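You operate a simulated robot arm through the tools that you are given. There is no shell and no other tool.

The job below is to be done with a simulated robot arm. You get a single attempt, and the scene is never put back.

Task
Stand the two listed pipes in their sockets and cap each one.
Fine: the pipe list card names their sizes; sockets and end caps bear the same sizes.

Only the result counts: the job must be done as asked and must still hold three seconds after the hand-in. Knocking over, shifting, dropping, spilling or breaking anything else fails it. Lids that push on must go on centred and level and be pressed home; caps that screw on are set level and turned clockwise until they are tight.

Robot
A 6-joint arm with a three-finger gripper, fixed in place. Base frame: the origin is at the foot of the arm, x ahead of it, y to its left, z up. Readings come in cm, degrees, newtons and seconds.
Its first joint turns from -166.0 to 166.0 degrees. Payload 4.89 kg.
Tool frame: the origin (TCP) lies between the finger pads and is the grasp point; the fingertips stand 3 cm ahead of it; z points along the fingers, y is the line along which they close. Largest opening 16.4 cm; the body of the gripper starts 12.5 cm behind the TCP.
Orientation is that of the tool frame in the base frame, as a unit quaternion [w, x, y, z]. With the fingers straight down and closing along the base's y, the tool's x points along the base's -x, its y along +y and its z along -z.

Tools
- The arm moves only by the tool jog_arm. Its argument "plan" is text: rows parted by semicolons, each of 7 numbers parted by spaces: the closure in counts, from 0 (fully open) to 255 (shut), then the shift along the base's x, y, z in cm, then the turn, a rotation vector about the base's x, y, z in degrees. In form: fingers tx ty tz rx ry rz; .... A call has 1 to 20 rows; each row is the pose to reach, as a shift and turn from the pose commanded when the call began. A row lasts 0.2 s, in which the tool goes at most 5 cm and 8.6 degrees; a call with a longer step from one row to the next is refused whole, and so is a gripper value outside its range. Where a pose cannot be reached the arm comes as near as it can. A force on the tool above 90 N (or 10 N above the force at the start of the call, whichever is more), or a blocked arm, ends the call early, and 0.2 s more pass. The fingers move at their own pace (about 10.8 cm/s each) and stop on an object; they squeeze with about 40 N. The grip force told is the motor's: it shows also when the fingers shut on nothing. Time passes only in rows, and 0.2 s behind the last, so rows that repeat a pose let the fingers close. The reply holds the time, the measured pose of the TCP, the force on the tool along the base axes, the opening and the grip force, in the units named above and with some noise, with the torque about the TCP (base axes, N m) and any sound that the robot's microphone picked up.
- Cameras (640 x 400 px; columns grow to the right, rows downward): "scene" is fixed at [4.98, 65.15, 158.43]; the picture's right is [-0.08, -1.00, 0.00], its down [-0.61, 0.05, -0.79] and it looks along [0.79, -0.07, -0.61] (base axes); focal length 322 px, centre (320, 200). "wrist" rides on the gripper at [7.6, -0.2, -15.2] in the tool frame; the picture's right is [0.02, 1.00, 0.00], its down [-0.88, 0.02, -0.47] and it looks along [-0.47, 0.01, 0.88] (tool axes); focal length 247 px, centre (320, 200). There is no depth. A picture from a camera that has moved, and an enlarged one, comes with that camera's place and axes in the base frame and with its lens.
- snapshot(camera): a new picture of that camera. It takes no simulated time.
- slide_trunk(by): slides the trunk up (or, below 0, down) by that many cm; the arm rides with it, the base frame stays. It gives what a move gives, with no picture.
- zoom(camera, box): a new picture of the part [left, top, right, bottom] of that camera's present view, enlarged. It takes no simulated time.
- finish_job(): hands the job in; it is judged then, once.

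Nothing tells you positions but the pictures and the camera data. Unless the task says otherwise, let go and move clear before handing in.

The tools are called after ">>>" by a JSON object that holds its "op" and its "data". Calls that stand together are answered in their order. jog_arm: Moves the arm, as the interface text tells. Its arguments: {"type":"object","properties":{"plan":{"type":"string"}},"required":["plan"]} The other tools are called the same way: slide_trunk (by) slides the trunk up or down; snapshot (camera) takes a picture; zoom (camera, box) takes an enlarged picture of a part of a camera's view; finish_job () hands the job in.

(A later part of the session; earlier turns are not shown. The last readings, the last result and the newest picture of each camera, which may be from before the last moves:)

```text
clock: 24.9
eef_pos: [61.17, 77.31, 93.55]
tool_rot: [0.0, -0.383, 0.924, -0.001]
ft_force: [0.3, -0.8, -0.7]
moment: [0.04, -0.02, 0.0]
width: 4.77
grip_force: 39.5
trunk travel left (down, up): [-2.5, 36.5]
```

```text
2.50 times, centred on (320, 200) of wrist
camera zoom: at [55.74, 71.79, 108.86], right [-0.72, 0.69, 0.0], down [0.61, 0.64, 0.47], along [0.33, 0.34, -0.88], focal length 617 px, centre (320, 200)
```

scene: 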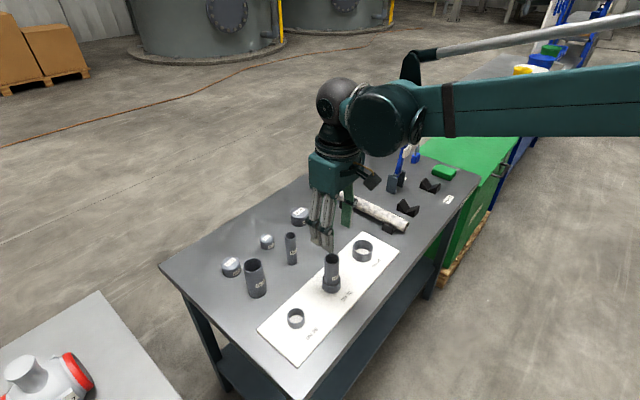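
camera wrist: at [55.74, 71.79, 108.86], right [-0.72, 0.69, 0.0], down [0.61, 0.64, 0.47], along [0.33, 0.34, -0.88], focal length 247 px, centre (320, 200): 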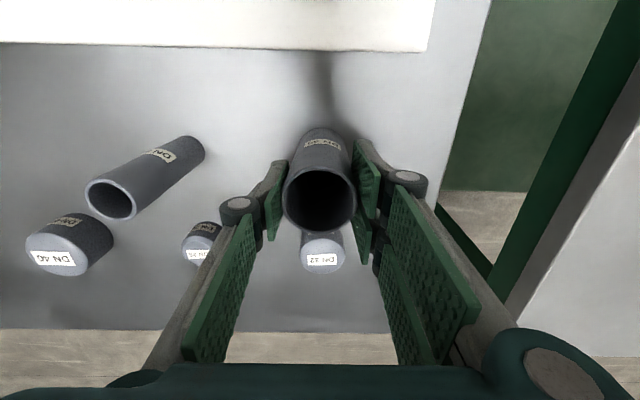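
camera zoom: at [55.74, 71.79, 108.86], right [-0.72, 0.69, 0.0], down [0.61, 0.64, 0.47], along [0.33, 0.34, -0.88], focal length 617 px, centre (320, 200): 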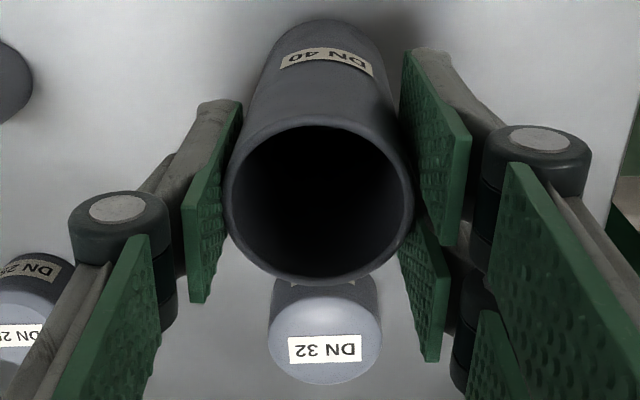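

The DN 40 pipe is gripped at 4.77 cm. I'll lift it high and carry it to just outside the DN 40 socket, at about (70.4,46.5).

>>> {"op": "jog_arm", "data": {"plan": "255 0 0 1 0 0 0; 255 0 0 3.5 0 0 0; 255 0 0 7.5 0 0 0; 255 0 0 11.5 0 0 0; 255 0 0 14.5 0 0 0; 255 1.8 -3.85 14.5 0 0 0; 255 3.6 -7.7 14.5 0 0 0; 255 5.4 -11.55 14.5 0 0 0; 255 7.2 -15.4 14.5 0 0 0; 255 9 -19.25 14.5 0 0 0; 255 10.9 -23.1 14.5 0 0 0; 255 12.8 -27 14.5 0 0 0; 255 12.8 -27 12 0 0 0; 255 12.8 -27 12 0 0 0"}}

>>> {"op": "snapshot", "data": {"camera": "wrist"}}

>>> {"op": "snapshot", "data": {"camera": "scene"}}

```text
clock: 27.9
eef_pos: [73.44, 50.17, 105.25]
tool_rot: [0.0, -0.383, 0.924, -0.001]
ft_force: [-0.4, -0.6, -0.1]
moment: [0.03, -0.03, 0.02]
width: 4.79
grip_force: 40.3
trunk travel left (down, up): [-2.5, 36.5]
```

```text
taken
camera wrist: at [67.97, 44.72, 120.58], right [-0.72, 0.69, 0.0], down [0.61, 0.64, 0.47], along [0.33, 0.34, -0.88], focal length 247 px, centre (320, 200)
```

wrist: 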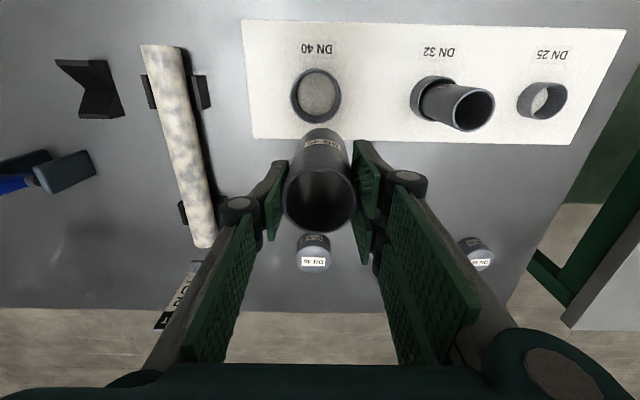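

```text
taken
```

scene: 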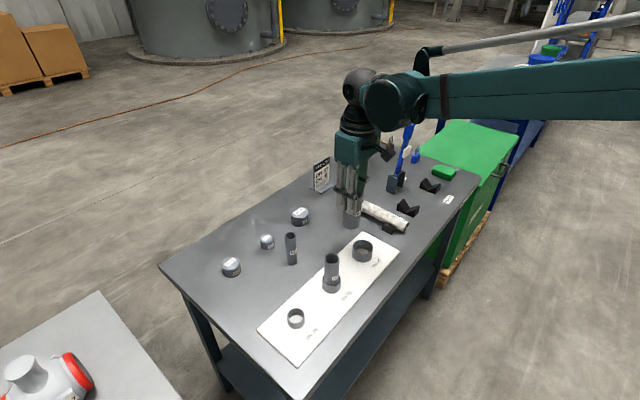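

>>> {"op": "jog_arm", "data": {"plan": "255 0 0 -3.2 0 0 0; 255 0 0 -6.3 0 0 0; 255 0 0 -6.3 0 0 0; 255 0 0 -6.3 0 0 0"}}

>>> {"op": "zoom", "data": {"camera": "wrist", "box": [260, 70, 380, 160]}}

>>> {"op": "zoom", "data": {"camera": "scene", "box": [320, 190, 400, 270]}}

```text
clock: 28.9
eef_pos: [73.54, 50.31, 99.28]
tool_rot: [0.0, -0.382, 0.924, 0.0]
ft_force: [0.1, 0.7, -0.1]
moment: [0.04, 0.03, 0.03]
width: 4.81
grip_force: 40.3
trunk travel left (down, up): [-2.5, 36.5]
```

```text
4.44 times, centred on (320, 115) of wrist
camera zoom: at [68.09, 44.79, 114.65], right [-0.72, 0.69, 0.0], down [0.61, 0.64, 0.47], along [0.33, 0.34, -0.88], focal length 1098 px, centre (320, 578)
```

zoom: 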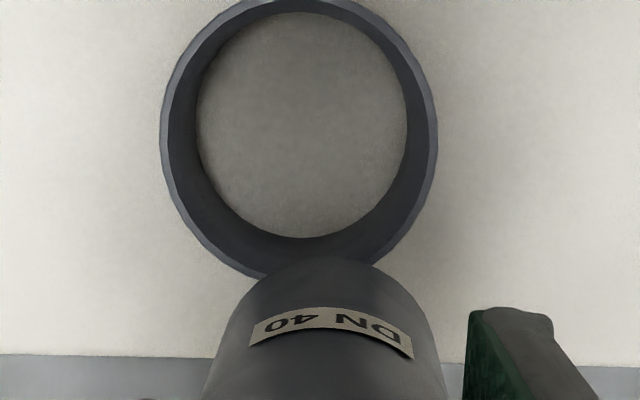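

```text
5.00 times, centred on (360, 230) of scene
camera zoom: at [4.98, 65.15, 158.43], right [-0.08, -1.0, 0.0], down [-0.61, 0.05, -0.79], along [0.79, -0.07, -0.61], focal length 1608 px, centre (120, 50)
```

zoom: 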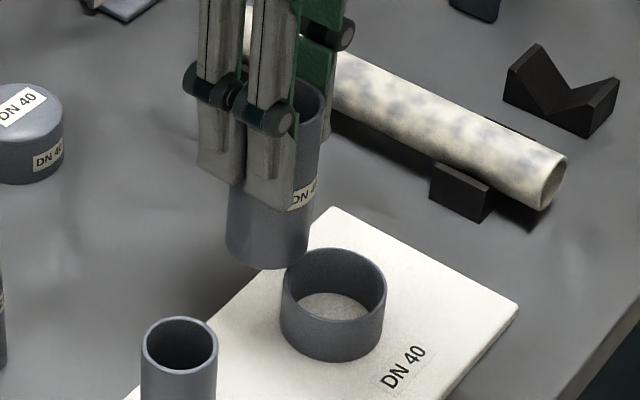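

>>> {"op": "zoom", "data": {"camera": "wrist", "box": [270, 60, 370, 150]}}

>>> {"op": "zoom", "data": {"camera": "wrist", "box": [250, 110, 390, 240]}}

```text
4.44 times, centred on (320, 105) of wrist
camera zoom: at [68.09, 44.79, 114.65], right [-0.72, 0.69, 0.0], down [0.61, 0.64, 0.47], along [0.33, 0.34, -0.88], focal length 1098 px, centre (320, 622)
```

zoom: 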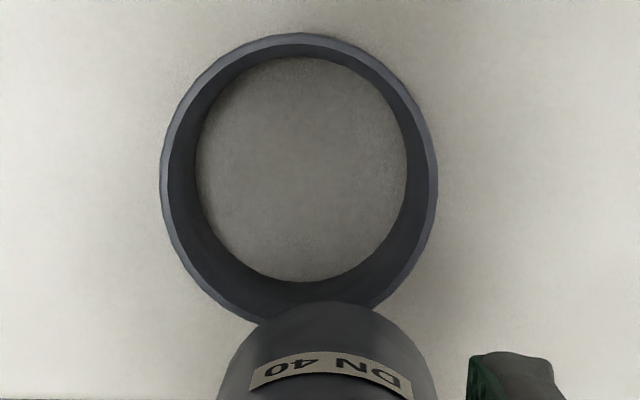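

```text
3.08 times, centred on (320, 175) of wrist
camera zoom: at [68.09, 44.79, 114.65], right [-0.72, 0.69, 0.0], down [0.61, 0.64, 0.47], along [0.33, 0.34, -0.88], focal length 760 px, centre (320, 277)
```

zoom: 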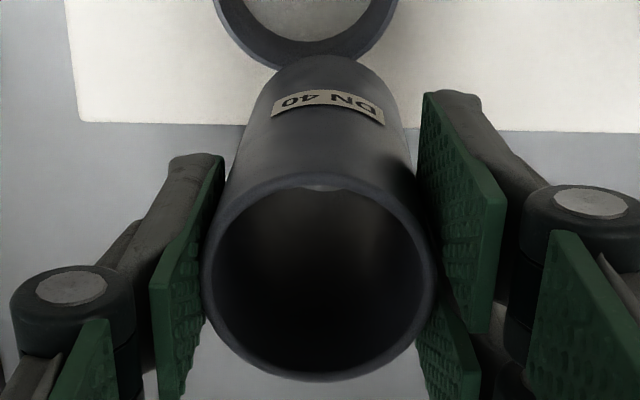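

>>> {"op": "zoom", "data": {"camera": "wrist", "box": [285, 115, 355, 175]}}

>>> {"op": "zoom", "data": {"camera": "scene", "box": [335, 195, 385, 255]}}

```text
6.67 times, centred on (320, 145) of wrist
camera zoom: at [68.09, 44.79, 114.65], right [-0.72, 0.69, 0.0], down [0.61, 0.64, 0.47], along [0.33, 0.34, -0.88], focal length 1646 px, centre (320, 567)
```

zoom: 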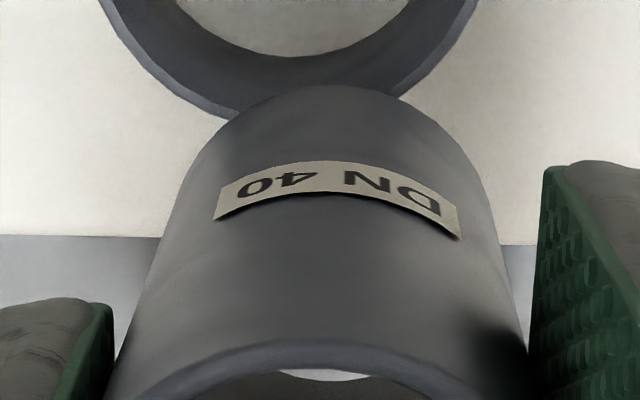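

```text
6.67 times, centred on (360, 225) of scene
camera zoom: at [4.98, 65.15, 158.43], right [-0.08, -1.0, 0.0], down [-0.61, 0.05, -0.79], along [0.79, -0.07, -0.61], focal length 2143 px, centre (53, 33)
```

zoom: 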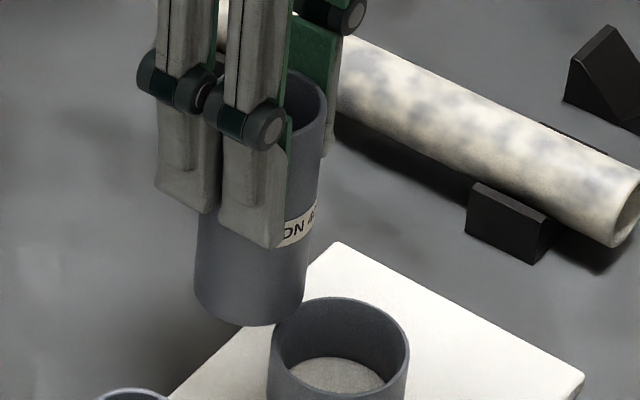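

The DN 40 ring is about 4.40 cm inward and 0.6 cm to the left of the pipe's bottom. I'll shift over and check again.

>>> {"op": "jog_arm", "data": {"plan": "255 -1.31 -1.8 0 0 0 0; 255 -2.62 -3.59 0 0 0 0; 255 -2.62 -3.59 0 0 0 0; 255 -2.62 -3.59 -1.0 0 0 0; 255 -2.62 -3.59 -1.0 0 0 0"}}

>>> {"op": "zoom", "data": {"camera": "wrist", "box": [275, 105, 365, 180]}}

>>> {"op": "zoom", "data": {"camera": "scene", "box": [335, 205, 390, 270]}}

```text
clock: 30.1
eef_pos: [71.02, 46.69, 98.49]
tool_rot: [0.0, -0.382, 0.924, -0.001]
ft_force: [0.1, -1.1, -1.0]
moment: [-0.04, -0.02, 0.0]
width: 4.79
grip_force: 40.1
trunk travel left (down, up): [-2.5, 36.5]
```

```text
5.33 times, centred on (320, 142) of wrist
camera zoom: at [65.54, 41.11, 113.77], right [-0.72, 0.69, 0.0], down [0.61, 0.64, 0.47], along [0.33, 0.34, -0.88], focal length 1317 px, centre (320, 507)
```

zoom: 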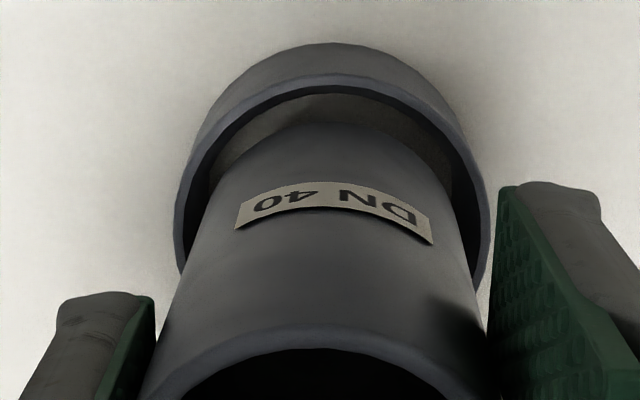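

```text
6.15 times, centred on (362, 238) of scene
camera zoom: at [4.98, 65.15, 158.43], right [-0.08, -1.0, 0.0], down [-0.61, 0.05, -0.79], along [0.79, -0.07, -0.61], focal length 1979 px, centre (58, -31)
```

zoom: 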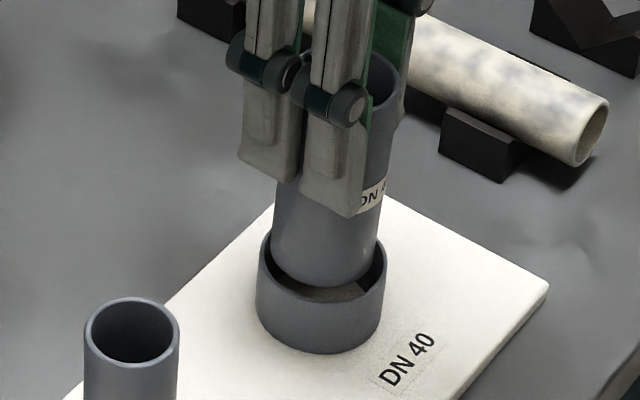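

Ring and pipe are aligned within about 0.1 cm at the bottom. I'll lower step by step, watching the force.

>>> {"op": "jog_arm", "data": {"plan": "255 0 0 -0.4 0 0 0; 255 0 0 -0.8 0 0 0; 255 0 0 -1.2 0 0 0; 255 0 0 -1.6 0 0 0; 255 0 0 -1.6 0 0 0"}}

>>> {"op": "zoom", "data": {"camera": "wrist", "box": [275, 105, 365, 180]}}

>>> {"op": "zoom", "data": {"camera": "scene", "box": [335, 205, 390, 270]}}

```text
clock: 31.4
eef_pos: [70.9, 46.7, 96.88]
tool_rot: [0.0, -0.382, 0.924, 0.0]
ft_force: [-13.9, -7.2, 2.6]
moment: [-0.67, 1.14, 0.06]
width: 4.8
grip_force: 40.0
trunk travel left (down, up): [-2.5, 36.5]
```

```text
5.33 times, centred on (320, 142) of wrist
camera zoom: at [65.52, 41.21, 112.15], right [-0.72, 0.69, 0.0], down [0.61, 0.64, 0.47], along [0.33, 0.34, -0.88], focal length 1317 px, centre (320, 507)
```

zoom: 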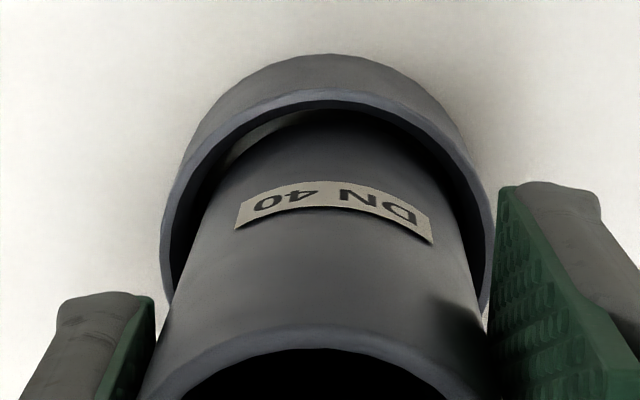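

```text
6.15 times, centred on (362, 238) of scene
camera zoom: at [4.98, 65.15, 158.43], right [-0.08, -1.0, 0.0], down [-0.61, 0.05, -0.79], along [0.79, -0.07, -0.61], focal length 1979 px, centre (58, -31)
```

zoom: 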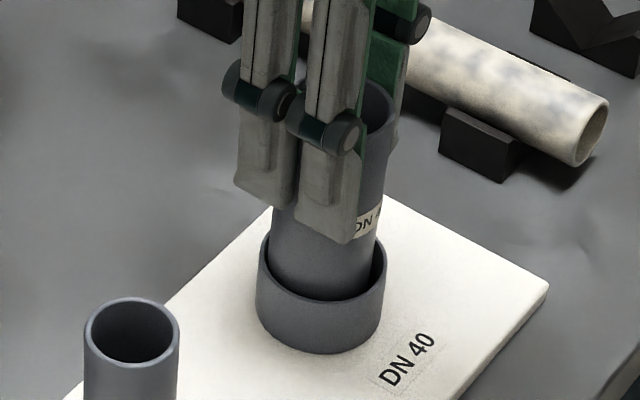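

There is lateral contact, 15 N pushing inward on the pipe's bottom. I'll follow the force and shift the tool inward to relieve it.

>>> {"op": "jog_arm", "data": {"plan": "255 -0.09 -0.05 0.1 0 0 0; 255 -0.18 -0.09 0.1 0 0 0; 255 -0.18 -0.09 0.1 0 0 0"}}

```text
clock: 32.1
eef_pos: [70.83, 46.71, 96.94]
tool_rot: [-0.001, -0.383, 0.924, 0.0]
ft_force: [0.7, 0.1, -0.7]
moment: [-0.02, 0.0, -0.01]
width: 4.78
grip_force: 40.3
trunk travel left (down, up): [-2.5, 36.5]
```

>>> {"op": "jog_arm", "data": {"plan": "255 -0.06 -0.04 -0.3 0 0 0; 255 -0.06 -0.04 -0.6 0 0 0; 255 -0.06 -0.04 -0.6 0 0 0"}}

```text
clock: 33.0
eef_pos: [70.68, 46.61, 96.33]
tool_rot: [0.0, -0.383, 0.924, 0.001]
ft_force: [-0.1, 0.6, -0.3]
moment: [0.0, -0.01, -0.01]
width: 4.8
grip_force: 39.7
trunk travel left (down, up): [-2.5, 36.5]
```

>>> {"op": "jog_arm", "data": {"plan": "255 0 0 -0.3 0 0 0; 255 0 0 -0.6 0 0 0; 255 0 0 -0.9 0 0 0; 255 0 0 -0.9 0 0 0"}}

>>> {"op": "zoom", "data": {"camera": "wrist", "box": [275, 105, 365, 180]}}

```text
clock: 34.0
eef_pos: [70.83, 46.75, 95.38]
tool_rot: [0.0, -0.382, 0.924, 0.001]
ft_force: [0.0, 0.4, -0.8]
moment: [0.0, 0.0, -0.01]
width: 4.81
grip_force: 39.9
trunk travel left (down, up): [-2.5, 36.5]
```

```text
5.33 times, centred on (320, 142) of wrist
camera zoom: at [65.36, 41.11, 110.61], right [-0.72, 0.69, 0.0], down [0.61, 0.64, 0.47], along [0.33, 0.34, -0.88], focal length 1317 px, centre (320, 507)
```

zoom: 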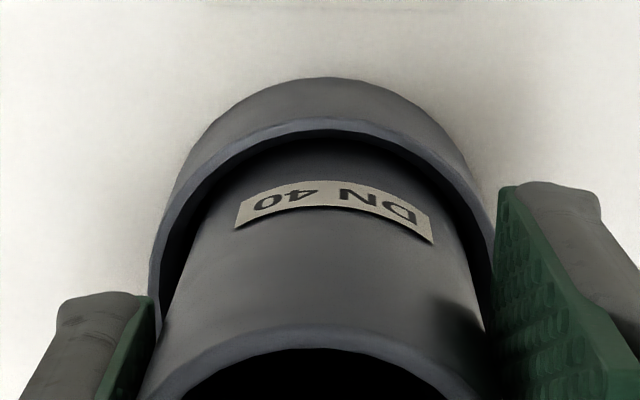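

No contact force. I'll lower the last ~0.9 cm to the floor.

>>> {"op": "jog_arm", "data": {"plan": "255 0 0 -0.3 0 0 0; 255 0 0 -0.5 0 0 0; 255 0 0 -0.7 0 0 0; 255 0 0 -0.7 0 0 0"}}

```text
clock: 35.0
eef_pos: [70.91, 46.51, 94.85]
tool_rot: [0.0, -0.382, 0.924, 0.0]
ft_force: [-0.9, 0.1, -0.4]
moment: [0.0, 0.0, 0.01]
width: 4.81
grip_force: 40.2
trunk travel left (down, up): [-2.5, 36.5]
```

>>> {"op": "jog_arm", "data": {"plan": "255 0 0 -0.15 0 0 0; 255 0 0 -0.3 0 0 0; 255 0 0 -0.4 0 0 0; 255 0 0 -0.4 0 0 0"}}

```text
clock: 36.0
eef_pos: [70.78, 46.56, 94.57]
tool_rot: [0.001, -0.383, 0.924, 0.0]
ft_force: [0.0, 10.5, 34.2]
moment: [0.47, -0.01, -0.01]
width: 4.8
grip_force: 39.7
trunk travel left (down, up): [-2.5, 36.5]
```

The floor is reached at 34 N, at the same height as the first pipe. I'll ease the load, then open and rise.

>>> {"op": "jog_arm", "data": {"plan": "255 0 0 0.2 0 0 0; 255 0 0 0.2 0 0 0; 200 0 0 0.2 0 0 0; 140 0 0 0.2 0 0 0; 110 0 0 0.2 0 0 0; 110 0 0 0.2 0 0 0; 110 0 0 3 0 0 0; 110 0 0 7 0 0 0; 110 0 0 11 0 0 0; 110 0 0 13 0 0 0; 110 0 0 13 0 0 0"}}

>>> {"op": "snapshot", "data": {"camera": "wrist"}}

>>> {"op": "zoom", "data": {"camera": "scene", "box": [300, 205, 400, 305]}}

```text
clock: 38.4
eef_pos: [70.87, 46.6, 107.49]
tool_rot: [0.0, -0.383, 0.924, 0.0]
ft_force: [0.3, -0.8, 0.6]
moment: [0.03, -0.02, -0.01]
width: 9.34
grip_force: 0.1
trunk travel left (down, up): [-2.5, 36.5]
```

```text
taken
camera wrist: at [65.39, 41.08, 122.79], right [-0.72, 0.69, 0.0], down [0.61, 0.64, 0.47], along [0.33, 0.34, -0.88], focal length 247 px, centre (320, 200)
```

wrist: 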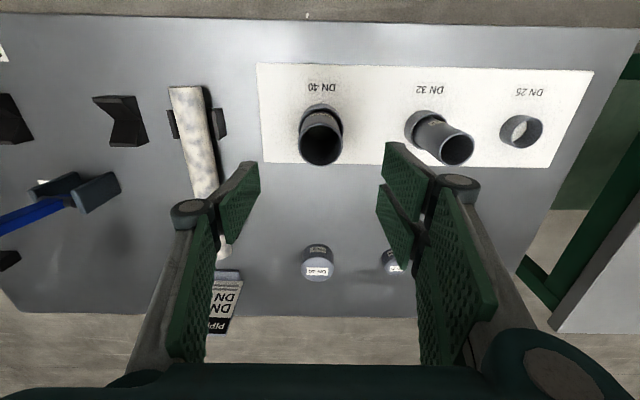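

```text
4.00 times, centred on (350, 255) of scene
camera zoom: at [4.98, 65.15, 158.43], right [-0.08, -1.0, 0.0], down [-0.61, 0.05, -0.79], along [0.79, -0.07, -0.61], focal length 1286 px, centre (200, -20)
```

zoom: 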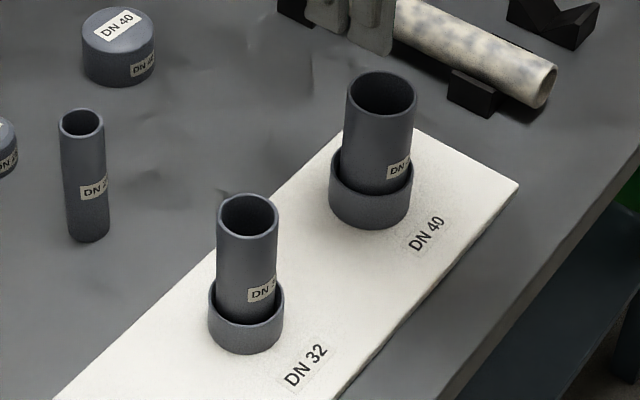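

Both pipes stand in their sockets. Before fetching caps, I'll measure the DN 40 pipe's top from here and compare it with the TCP axis.

>>> {"op": "zoom", "data": {"camera": "wrist", "box": [275, 90, 365, 180]}}

>>> {"op": "zoom", "data": {"camera": "wrist", "box": [290, 230, 350, 290]}}

>>> {"op": "zoom", "data": {"camera": "scene", "box": [340, 215, 380, 265]}}

```text
4.44 times, centred on (320, 135) of wrist
camera zoom: at [65.39, 41.08, 122.79], right [-0.72, 0.69, 0.0], down [0.61, 0.64, 0.47], along [0.33, 0.34, -0.88], focal length 1098 px, centre (320, 489)
```

zoom: 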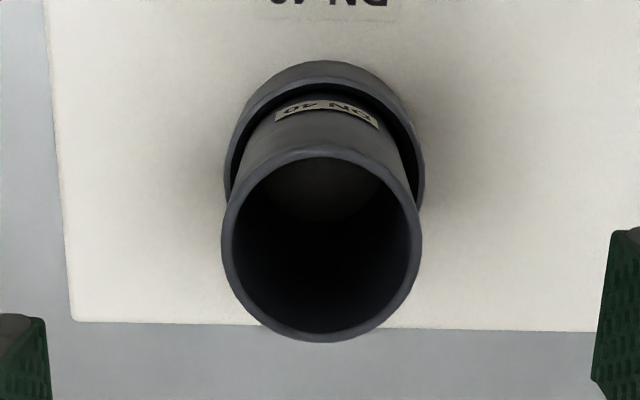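

```text
6.67 times, centred on (320, 260) of wrist
camera zoom: at [65.39, 41.08, 122.79], right [-0.72, 0.69, 0.0], down [0.61, 0.64, 0.47], along [0.33, 0.34, -0.88], focal length 1646 px, centre (320, -200)
```

zoom: 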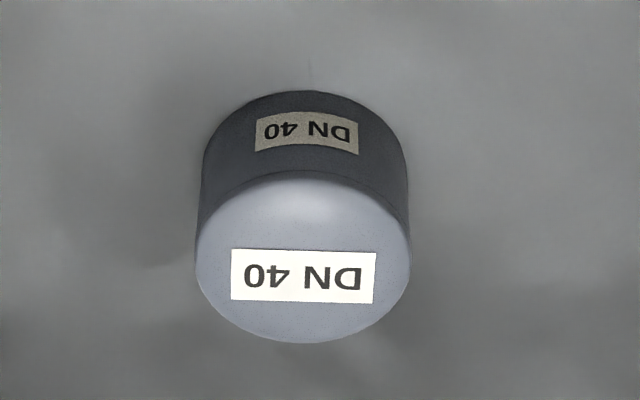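

```text
8.00 times, centred on (360, 240) of scene
camera zoom: at [4.98, 65.15, 158.43], right [-0.08, -1.0, 0.0], down [-0.61, 0.05, -0.79], along [0.79, -0.07, -0.61], focal length 2572 px, centre (0, -120)
```

zoom: 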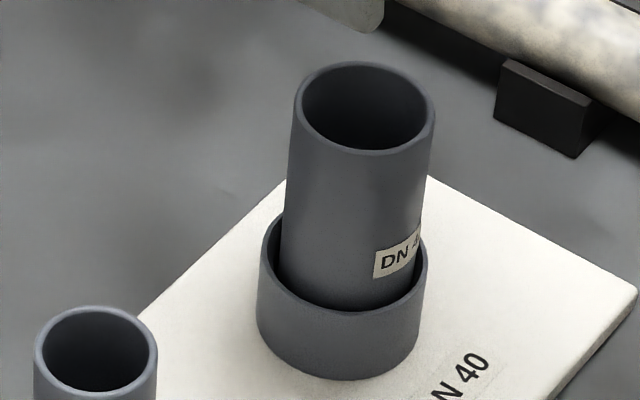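

The DN 40 pipe's top is at z ≈ 96.4, with its axis 0.3 cm inward of the present TCP axis. Now the DN 40 cap, at about (88.9,64.6). I'll slide the trunk down the rest for reach, then move above the cap.

>>> {"op": "slide_trunk", "data": {"by": -2.5}}

>>> {"op": "jog_arm", "data": {"plan": "110 3.0 3.0 0 0 0 0; 110 6.0 6.0 0 0 0 0; 110 9.0 9.0 0 0 0 0; 110 12.0 12.0 0 0 0 0; 110 15.0 15.0 0 0 0 0; 110 18.1 18.1 0 0 0 0; 110 18.1 18.1 -4 0 0 0; 110 18.1 18.1 -4 0 0 0; 110 18.1 18.1 -4 0 0 0"}}

>>> {"op": "snapshot", "data": {"camera": "wrist"}}

>>> {"op": "zoom", "data": {"camera": "wrist", "box": [270, 100, 370, 190]}}

```text
clock: 39.1
eef_pos: [70.86, 46.62, 105.0]
tool_rot: [0.0, -0.383, 0.924, 0.0]
ft_force: [0.7, -0.9, 0.3]
moment: [0.0, 0.04, 0.02]
width: 9.33
grip_force: 0.0
trunk travel left (down, up): [0.0, 39.0]
```

```text
clock: 41.1
eef_pos: [88.98, 64.42, 100.7]
tool_rot: [0.001, -0.383, 0.924, 0.0]
ft_force: [0.1, -0.4, -0.3]
moment: [0.0, 0.0, 0.01]
width: 9.32
grip_force: 0.0
trunk travel left (down, up): [0.0, 39.0]
```

```text
taken
camera wrist: at [83.55, 58.93, 116.04], right [-0.72, 0.69, 0.0], down [0.61, 0.64, 0.47], along [0.33, 0.34, -0.88], focal length 247 px, centre (320, 200)
```

wrist: 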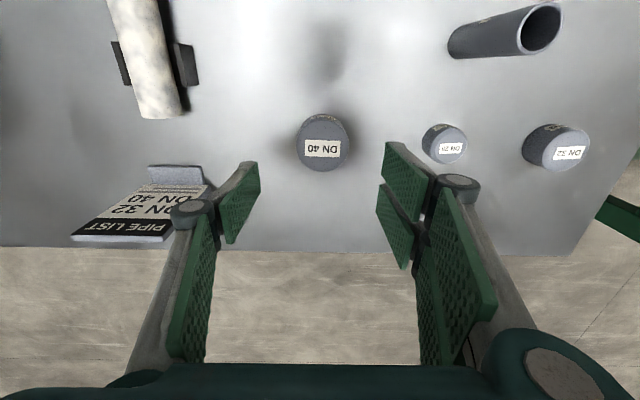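

```text
4.44 times, centred on (320, 145) of wrist
camera zoom: at [83.55, 58.93, 116.04], right [-0.72, 0.69, 0.0], down [0.61, 0.64, 0.47], along [0.33, 0.34, -0.88], focal length 1098 px, centre (320, 444)
```

zoom: 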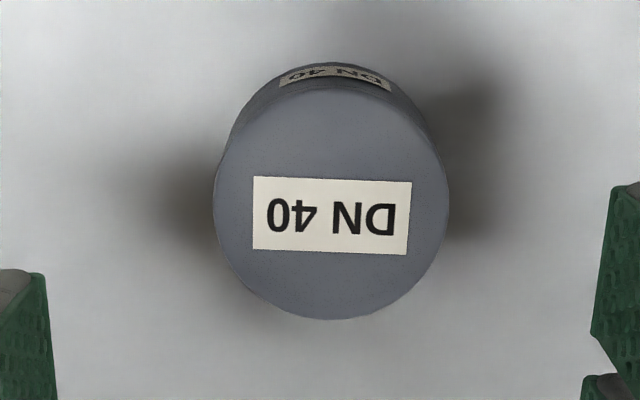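

The cap is nearly centred, needing a 0.2 cm correction. I'll descend most of the way and check that the arm actually reaches.

>>> {"op": "jog_arm", "data": {"plan": "110 -0.03 0.3 -2 0 0 0; 110 -0.03 0.3 -5 0 0 0; 110 -0.03 0.3 -8 0 0 0; 110 -0.03 0.3 -10 0 0 0; 110 -0.03 0.3 -10 0 0 0; 110 -0.03 0.3 -10 0 0 0"}}

>>> {"op": "snapshot", "data": {"camera": "wrist"}}

```text
clock: 42.5
eef_pos: [88.89, 64.84, 90.72]
tool_rot: [0.001, -0.382, 0.924, 0.0]
ft_force: [-1.3, -0.5, -0.5]
moment: [-0.01, -0.03, 0.05]
width: 9.31
grip_force: 0.0
trunk travel left (down, up): [0.0, 39.0]
```

```text
taken
camera wrist: at [83.52, 59.4, 106.09], right [-0.72, 0.69, 0.0], down [0.61, 0.64, 0.47], along [0.33, 0.34, -0.88], focal length 247 px, centre (320, 200)
```

wrist: 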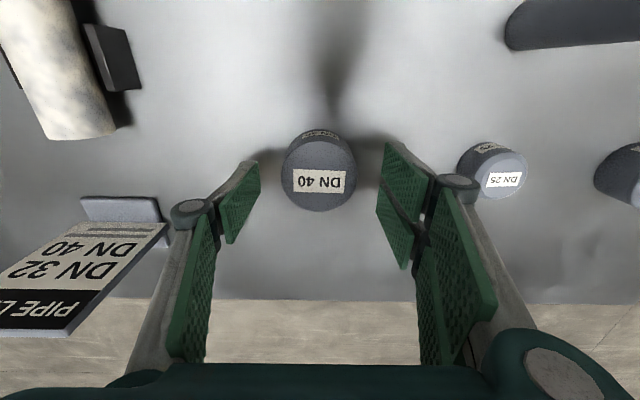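

It reaches. I'll go down the last 2 cm with the fingertips just above the table, and close on the cap.

>>> {"op": "jog_arm", "data": {"plan": "110 0 0 -1 0 0 0; 110 0 0 -1.9 0 0 0; 110 0 0 -1.9 0 0 0; 170 0 0 -1.9 0 0 0; 255 0 0 -1.9 0 0 0; 255 0 0 -1.9 0 0 0; 255 0 0 -1.9 0 0 0"}}

>>> {"op": "snapshot", "data": {"camera": "wrist"}}

>>> {"op": "zoom", "data": {"camera": "wrist", "box": [250, 110, 390, 230]}}

```text
clock: 44.1
eef_pos: [89.04, 65.04, 88.78]
tool_rot: [0.0, -0.383, 0.924, 0.0]
ft_force: [-0.1, -0.8, -1.0]
moment: [0.01, -0.01, 0.0]
width: 6.27
grip_force: 40.3
trunk travel left (down, up): [0.0, 39.0]
```

```text
taken
camera wrist: at [83.48, 59.41, 104.2], right [-0.72, 0.69, 0.0], down [0.61, 0.64, 0.47], along [0.33, 0.34, -0.88], focal length 247 px, centre (320, 200)
```

wrist: 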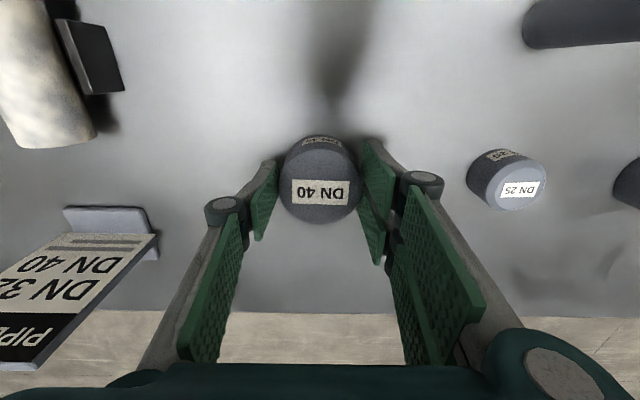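

```text
3.33 times, centred on (320, 170) of wrist
camera zoom: at [83.48, 59.41, 104.2], right [-0.72, 0.69, 0.0], down [0.61, 0.64, 0.47], along [0.33, 0.34, -0.88], focal length 823 px, centre (320, 300)
```

zoom: 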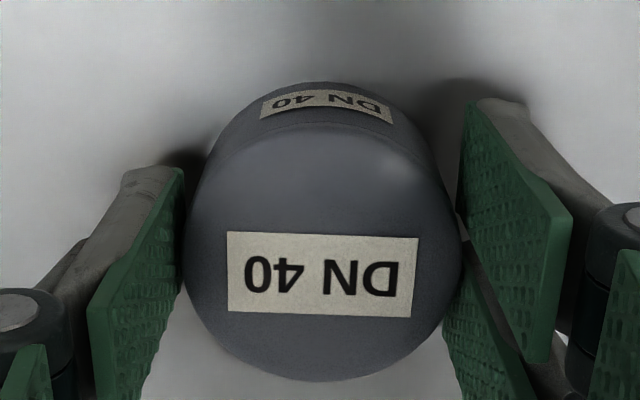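

The cap is gripped at 6.27 cm and level. I'll lift it and carry it above the DN 40 pipe, allowing for the measured offset, to a hover a couple of cm above the pipe's top.

>>> {"op": "jog_arm", "data": {"plan": "255 0 0 1 0 0 0; 255 0 0 4 0 0 0; 255 0 0 8 0 0 0; 255 0 0 12 0 0 0; 255 0 0 15.9 0 0 0; 255 -3.06 -3.11 15.9 0 0 0; 255 -6.12 -6.23 15.9 0 0 0; 255 -9.18 -9.34 15.9 0 0 0; 255 -12.24 -12.46 15.9 0 0 0; 255 -15.3 -15.58 15.9 0 0 0; 255 -18.35 -18.69 15.9 0 0 0; 255 -18.35 -18.69 15.9 0 0 0; 255 -18.35 -18.69 14.2 0 0 0; 255 -18.35 -18.69 14.2 0 0 0"}}

>>> {"op": "snapshot", "data": {"camera": "wrist"}}

>>> {"op": "zoom", "data": {"camera": "scene", "box": [325, 190, 395, 270]}}

>>> {"op": "zoom", "data": {"camera": "wrist", "box": [250, 90, 390, 230]}}

```text
clock: 47.1
eef_pos: [70.26, 46.31, 103.19]
tool_rot: [0.0, -0.383, 0.924, 0.001]
ft_force: [-0.6, 0.3, -0.8]
moment: [0.01, -0.05, -0.04]
width: 6.28
grip_force: 40.1
trunk travel left (down, up): [0.0, 39.0]
```

```text
taken
camera wrist: at [64.86, 40.79, 118.46], right [-0.72, 0.69, 0.0], down [0.61, 0.64, 0.47], along [0.33, 0.34, -0.88], focal length 247 px, centre (320, 200)
```

wrist: 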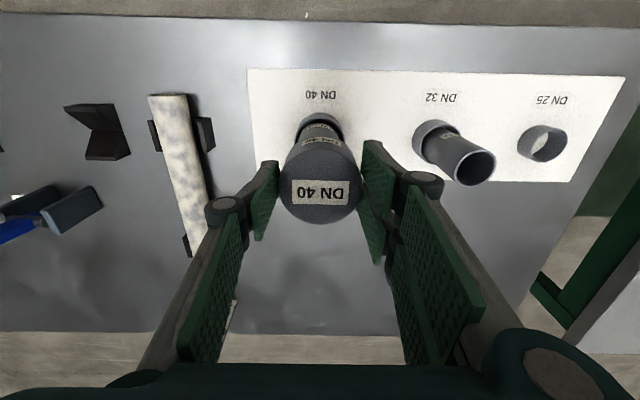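

```text
5.00 times, centred on (360, 230) of scene
camera zoom: at [4.98, 65.15, 158.43], right [-0.08, -1.0, 0.0], down [-0.61, 0.05, -0.79], along [0.79, -0.07, -0.61], focal length 1608 px, centre (120, 50)
```

zoom: 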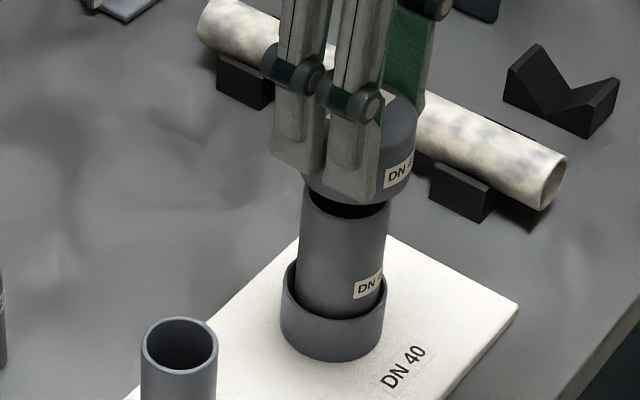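

```text
2.86 times, centred on (320, 160) of wrist
camera zoom: at [64.86, 40.79, 118.46], right [-0.72, 0.69, 0.0], down [0.61, 0.64, 0.47], along [0.33, 0.34, -0.88], focal length 706 px, centre (320, 314)
```

zoom: 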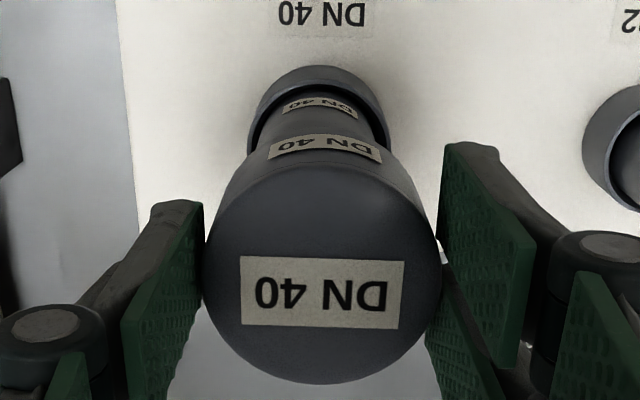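

I'll zoom in tighter on the gap between cap and pipe from the scene camera.

>>> {"op": "zoom", "data": {"camera": "scene", "box": [345, 200, 390, 245]}}

>>> {"op": "zoom", "data": {"camera": "wrist", "box": [285, 105, 355, 165]}}

```text
8.89 times, centred on (368, 222) of scene
camera zoom: at [4.98, 65.15, 158.43], right [-0.08, -1.0, 0.0], down [-0.61, 0.05, -0.79], along [0.79, -0.07, -0.61], focal length 2858 px, centre (-102, 0)
```

zoom: 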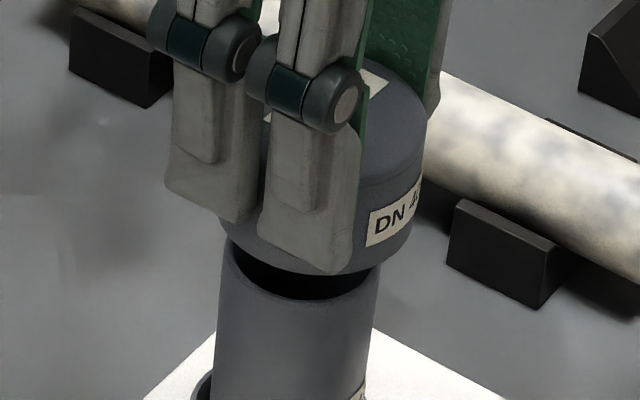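

```text
6.67 times, centred on (320, 135) of wrist
camera zoom: at [64.86, 40.79, 118.46], right [-0.72, 0.69, 0.0], down [0.61, 0.64, 0.47], along [0.33, 0.34, -0.88], focal length 1646 px, centre (320, 633)
```

zoom: 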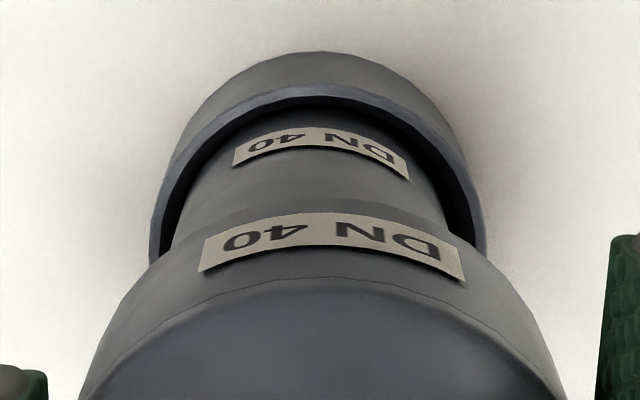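

The ring appears about 0.25 cm farther outward than expected, so the cap should move about 0.2 cm outward. I'll correct and lower by 1.4 cm for a closer comparison.

>>> {"op": "jog_arm", "data": {"plan": "255 0.14 0.14 0 0 0 0; 255 0.14 0.14 -0.7 0 0 0; 255 0.14 0.14 -1.3 0 0 0; 255 0.14 0.14 -1.3 0 0 0; 255 0.14 0.14 -1.3 0 0 0"}}

>>> {"op": "zoom", "data": {"camera": "scene", "box": [345, 200, 390, 245]}}

>>> {"op": "zoom", "data": {"camera": "wrist", "box": [285, 105, 355, 165]}}

```text
clock: 48.3
eef_pos: [70.67, 46.57, 101.94]
tool_rot: [0.0, -0.383, 0.924, -0.001]
ft_force: [0.4, -0.4, -1.6]
moment: [-0.01, 0.0, 0.04]
width: 6.27
grip_force: 40.2
trunk travel left (down, up): [0.0, 39.0]
```

```text
8.89 times, centred on (368, 222) of scene
camera zoom: at [4.98, 65.15, 158.43], right [-0.08, -1.0, 0.0], down [-0.61, 0.05, -0.79], along [0.79, -0.07, -0.61], focal length 2858 px, centre (-102, 0)
```

zoom: 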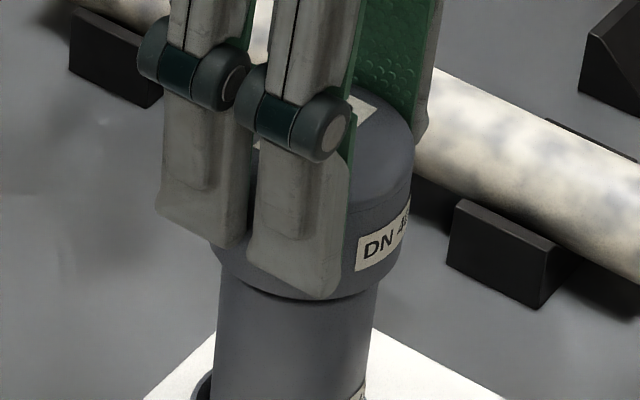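

```text
6.67 times, centred on (320, 135) of wrist
camera zoom: at [65.2, 40.94, 117.14], right [-0.72, 0.69, 0.0], down [0.61, 0.64, 0.47], along [0.33, 0.34, -0.88], focal length 1646 px, centre (320, 633)
```

zoom: 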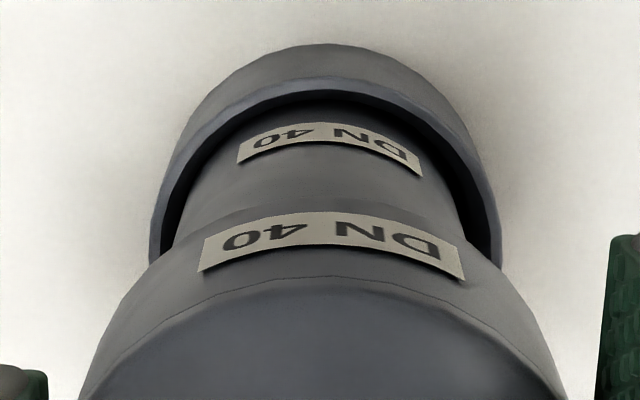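

The cap is nearly on the pipe's top and may be about 0.1 cm too far outward. I'll correct, wait for it to settle and lower gently while watching the force.

>>> {"op": "jog_arm", "data": {"plan": "255 -0.07 -0.07 0 0 0 0; 255 -0.07 -0.07 0 0 0 0; 255 -0.07 -0.07 -0.2 0 0 0; 255 -0.07 -0.07 -0.4 0 0 0; 255 -0.07 -0.07 -0.4 0 0 0; 255 -0.07 -0.07 -0.4 0 0 0"}}

>>> {"op": "zoom", "data": {"camera": "scene", "box": [345, 200, 390, 245]}}

```text
clock: 49.7
eef_pos: [70.72, 46.38, 101.5]
tool_rot: [0.0, -0.382, 0.924, 0.0]
ft_force: [0.2, -0.3, -0.8]
moment: [-0.02, -0.02, 0.01]
width: 6.25
grip_force: 40.3
trunk travel left (down, up): [0.0, 39.0]
```

```text
8.89 times, centred on (368, 222) of scene
camera zoom: at [4.98, 65.15, 158.43], right [-0.08, -1.0, 0.0], down [-0.61, 0.05, -0.79], along [0.79, -0.07, -0.61], focal length 2858 px, centre (-102, 0)
```

zoom: 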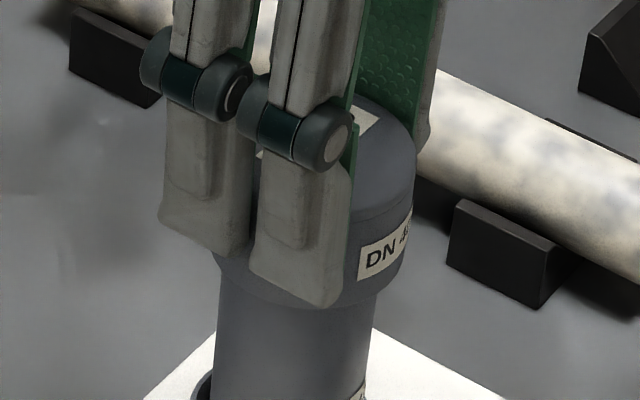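

>>> {"op": "jog_arm", "data": {"plan": "255 0 0 -0.2 0 0 0; 255 0 0 -0.4 0 0 0; 255 0 0 -0.4 0 0 0; 255 0 0 -0.4 0 0 0"}}

```text
clock: 50.7
eef_pos: [70.47, 46.36, 101.07]
tool_rot: [0.0, -0.382, 0.924, 0.0]
ft_force: [0.5, -0.7, -1.5]
moment: [0.0, 0.03, -0.03]
width: 6.24
grip_force: 40.3
trunk travel left (down, up): [0.0, 39.0]
```

>>> {"op": "jog_arm", "data": {"plan": "255 0 0 -0.2 0 0 0; 255 0 0 -0.4 0 0 0; 255 0 0 -0.4 0 0 0; 255 0 0 -0.4 0 0 0"}}

>>> {"op": "zoom", "data": {"camera": "scene", "box": [345, 200, 390, 245]}}

>>> {"op": "zoom", "data": {"camera": "wrist", "box": [285, 105, 355, 165]}}

```text
clock: 51.7
eef_pos: [70.58, 46.36, 100.88]
tool_rot: [0.0, -0.383, 0.924, -0.001]
ft_force: [-0.2, -0.2, -0.9]
moment: [0.02, -0.03, 0.02]
width: 6.24
grip_force: 40.3
trunk travel left (down, up): [0.0, 39.0]
```

```text
8.89 times, centred on (368, 222) of scene
camera zoom: at [4.98, 65.15, 158.43], right [-0.08, -1.0, 0.0], down [-0.61, 0.05, -0.79], along [0.79, -0.07, -0.61], focal length 2858 px, centre (-102, 0)
```

zoom: 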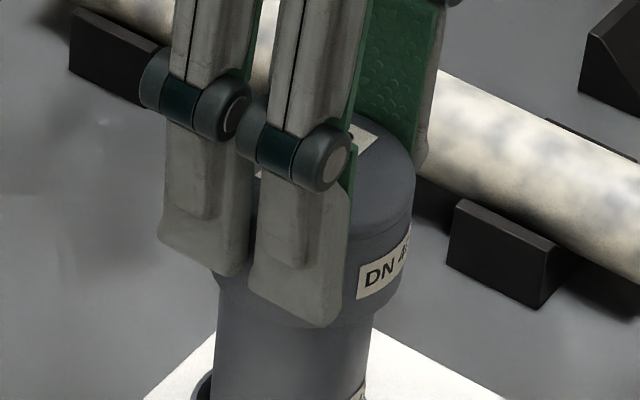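

```text
6.67 times, centred on (320, 135) of wrist
camera zoom: at [65.09, 40.85, 116.07], right [-0.72, 0.69, 0.0], down [0.61, 0.64, 0.47], along [0.33, 0.34, -0.88], focal length 1646 px, centre (320, 633)
```

zoom: 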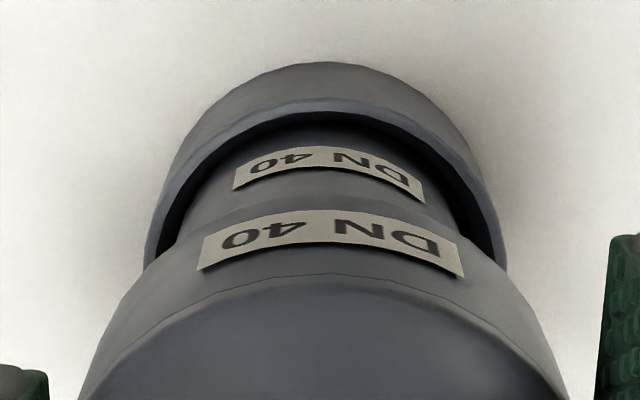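

>>> {"op": "jog_arm", "data": {"plan": "255 0 0 -0.2 0 0 0; 255 0 0 -0.4 0 0 0; 255 0 0 -0.4 0 0 0; 255 0 0 -0.4 0 0 0"}}

```text
clock: 52.7
eef_pos: [70.48, 46.3, 100.38]
tool_rot: [0.0, -0.383, 0.924, 0.0]
ft_force: [-0.3, -0.8, -0.5]
moment: [-0.01, -0.01, 0.0]
width: 6.24
grip_force: 40.2
trunk travel left (down, up): [0.0, 39.0]
```

>>> {"op": "jog_arm", "data": {"plan": "255 0 0 -0.2 0 0 0; 255 0 0 -0.4 0 0 0; 255 0 0 -0.4 0 0 0; 255 0 0 -0.4 0 0 0"}}

>>> {"op": "zoom", "data": {"camera": "scene", "box": [345, 205, 390, 250]}}

>>> {"op": "zoom", "data": {"camera": "wrist", "box": [250, 100, 390, 230]}}

```text
clock: 53.7
eef_pos: [70.62, 46.39, 100.09]
tool_rot: [0.0, -0.382, 0.924, 0.001]
ft_force: [0.5, 0.9, -1.1]
moment: [-0.01, 0.03, 0.01]
width: 6.25
grip_force: 39.9
trunk travel left (down, up): [0.0, 39.0]
```

```text
8.89 times, centred on (368, 228) of scene
camera zoom: at [4.98, 65.15, 158.43], right [-0.08, -1.0, 0.0], down [-0.61, 0.05, -0.79], along [0.79, -0.07, -0.61], focal length 2858 px, centre (-102, -44)
```

zoom: 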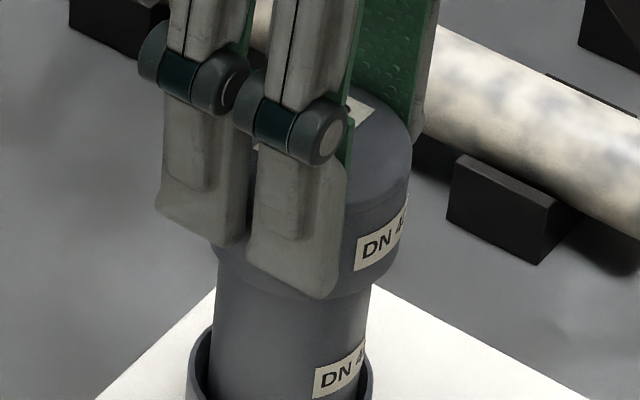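

```text
3.08 times, centred on (320, 165) of wrist
camera zoom: at [65.19, 40.85, 115.29], right [-0.72, 0.69, 0.0], down [0.61, 0.64, 0.47], along [0.33, 0.34, -0.88], focal length 760 px, centre (320, 308)
```

zoom: 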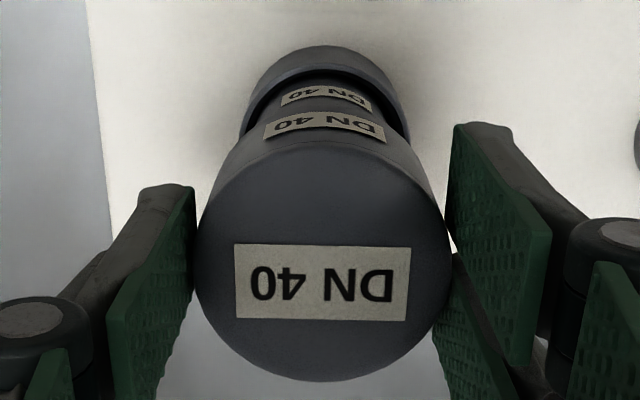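

No contact force, and in the scene view the cap's lower edge is now about 1 cm below the pipe's rim. The cap is sliding over the pipe, so I'll continue down.

>>> {"op": "jog_arm", "data": {"plan": "255 0 0 -0.2 0 0 0; 255 0 0 -0.4 0 0 0; 255 0 0 -0.6 0 0 0; 255 0 0 -0.6 0 0 0; 255 0 0 -0.6 0 0 0"}}

```text
clock: 54.9
eef_pos: [70.69, 46.26, 99.45]
tool_rot: [0.0, -0.382, 0.924, 0.0]
ft_force: [0.2, 0.2, -1.7]
moment: [0.01, 0.0, -0.01]
width: 6.23
grip_force: 39.6
trunk travel left (down, up): [0.0, 39.0]
```

>>> {"op": "jog_arm", "data": {"plan": "255 0 0 -0.2 0 0 0; 255 0 0 -0.4 0 0 0; 255 0 0 -0.6 0 0 0; 255 0 0 -0.6 0 0 0; 255 0 0 -0.6 0 0 0"}}

>>> {"op": "zoom", "data": {"camera": "scene", "box": [345, 205, 390, 260]}}

```text
clock: 56.1
eef_pos: [70.58, 46.36, 98.73]
tool_rot: [0.0, -0.383, 0.924, 0.0]
ft_force: [-0.6, 0.6, -1.7]
moment: [-0.03, -0.01, 0.03]
width: 6.23
grip_force: 40.0
trunk travel left (down, up): [0.0, 39.0]
```

```text
7.27 times, centred on (368, 232) of scene
camera zoom: at [4.98, 65.15, 158.43], right [-0.08, -1.0, 0.0], down [-0.61, 0.05, -0.79], along [0.79, -0.07, -0.61], focal length 2338 px, centre (-26, -36)
```

zoom: 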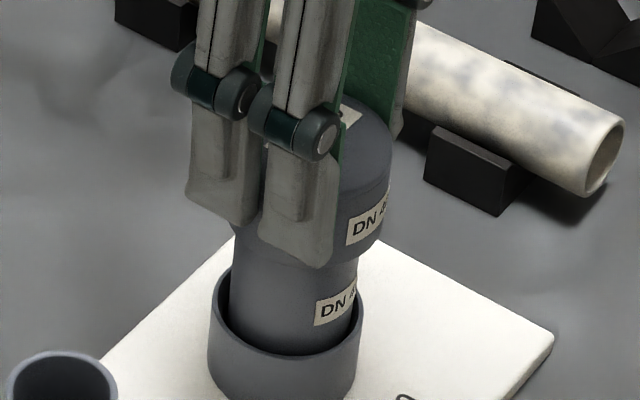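

The cap is clearly over the pipe. I'll keep lowering until it seats.

>>> {"op": "jog_arm", "data": {"plan": "255 0 0 -0.2 0 0 0; 255 0 0 -0.4 0 0 0; 255 0 0 -0.6 0 0 0; 255 0 0 -0.6 0 0 0; 255 0 0 -0.6 0 0 0"}}

```text
clock: 57.3
eef_pos: [70.61, 46.2, 98.26]
tool_rot: [0.0, -0.382, 0.924, 0.0]
ft_force: [0.6, 1.3, -0.2]
moment: [0.01, 0.03, 0.02]
width: 6.23
grip_force: 39.8
trunk travel left (down, up): [0.0, 39.0]
```

>>> {"op": "jog_arm", "data": {"plan": "255 0 0 -0.15 0 0 0; 255 0 0 -0.3 0 0 0; 255 0 0 -0.45 0 0 0; 255 0 0 -0.6 0 0 0; 255 0 0 -0.6 0 0 0; 255 0 0 -0.6 0 0 0"}}

```text
clock: 58.7
eef_pos: [70.51, 46.39, 97.62]
tool_rot: [0.0, -0.382, 0.924, 0.0]
ft_force: [-0.2, -0.2, -0.7]
moment: [0.02, 0.0, 0.0]
width: 6.22
grip_force: 40.3
trunk travel left (down, up): [0.0, 39.0]
```

>>> {"op": "zoom", "data": {"camera": "scene", "box": [345, 205, 390, 260]}}

>>> {"op": "zoom", "data": {"camera": "wrist", "box": [250, 100, 390, 230]}}

```text
7.27 times, centred on (368, 232) of scene
camera zoom: at [4.98, 65.15, 158.43], right [-0.08, -1.0, 0.0], down [-0.61, 0.05, -0.79], along [0.79, -0.07, -0.61], focal length 2338 px, centre (-26, -36)
```

zoom: 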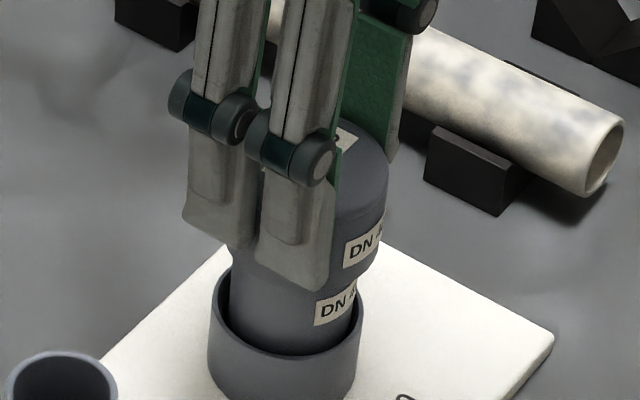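

```text
3.08 times, centred on (320, 165) of wrist
camera zoom: at [65.13, 40.86, 112.88], right [-0.72, 0.69, 0.0], down [0.61, 0.64, 0.47], along [0.33, 0.34, -0.88], focal length 760 px, centre (320, 308)
```

zoom: 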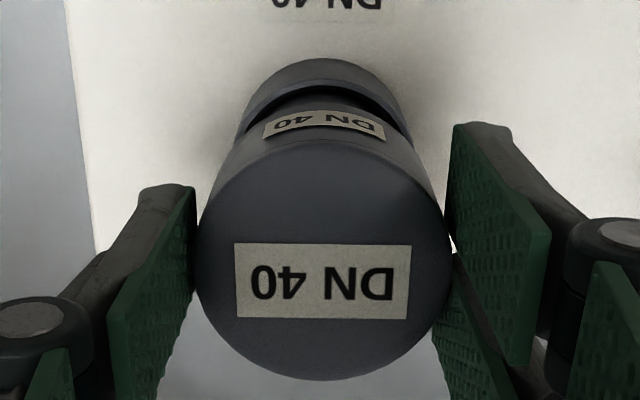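

>>> {"op": "jog_arm", "data": {"plan": "255 0 0 -0.15 0 0 0; 255 0 0 -0.3 0 0 0; 255 0 0 -0.45 0 0 0; 255 0 0 -0.45 0 0 0; 255 0 0 -0.45 0 0 0"}}

```text
clock: 59.9
eef_pos: [70.6, 46.4, 97.24]
tool_rot: [0.0, -0.383, 0.924, 0.0]
ft_force: [5.3, 1.2, 32.5]
moment: [0.07, -0.26, -0.03]
width: 6.19
grip_force: 40.3
trunk travel left (down, up): [0.0, 39.0]
```

Contact at 32 N: the cap has met the pipe's end or a snug fit. I'll press further to drive it home.

>>> {"op": "jog_arm", "data": {"plan": "255 -0.05 0 -0.1 0 0 0; 255 -0.05 0 -0.2 0 0 0; 255 -0.05 0 -0.3 0 0 0; 255 -0.05 0 -0.3 0 0 0; 255 -0.05 0 -0.3 0 0 0"}}

>>> {"op": "zoom", "data": {"camera": "scene", "box": [345, 205, 390, 260]}}

```text
clock: 61.1
eef_pos: [70.39, 46.38, 96.8]
tool_rot: [0.0, -0.382, 0.924, -0.001]
ft_force: [2.9, 3.5, 29.0]
moment: [0.06, -0.09, -0.01]
width: 6.17
grip_force: 39.9
trunk travel left (down, up): [0.0, 39.0]
```

```text
7.27 times, centred on (368, 232) of scene
camera zoom: at [4.98, 65.15, 158.43], right [-0.08, -1.0, 0.0], down [-0.61, 0.05, -0.79], along [0.79, -0.07, -0.61], focal length 2338 px, centre (-26, -36)
```

zoom: 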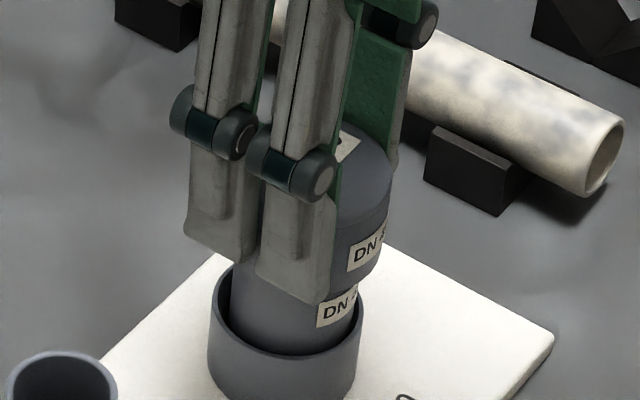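

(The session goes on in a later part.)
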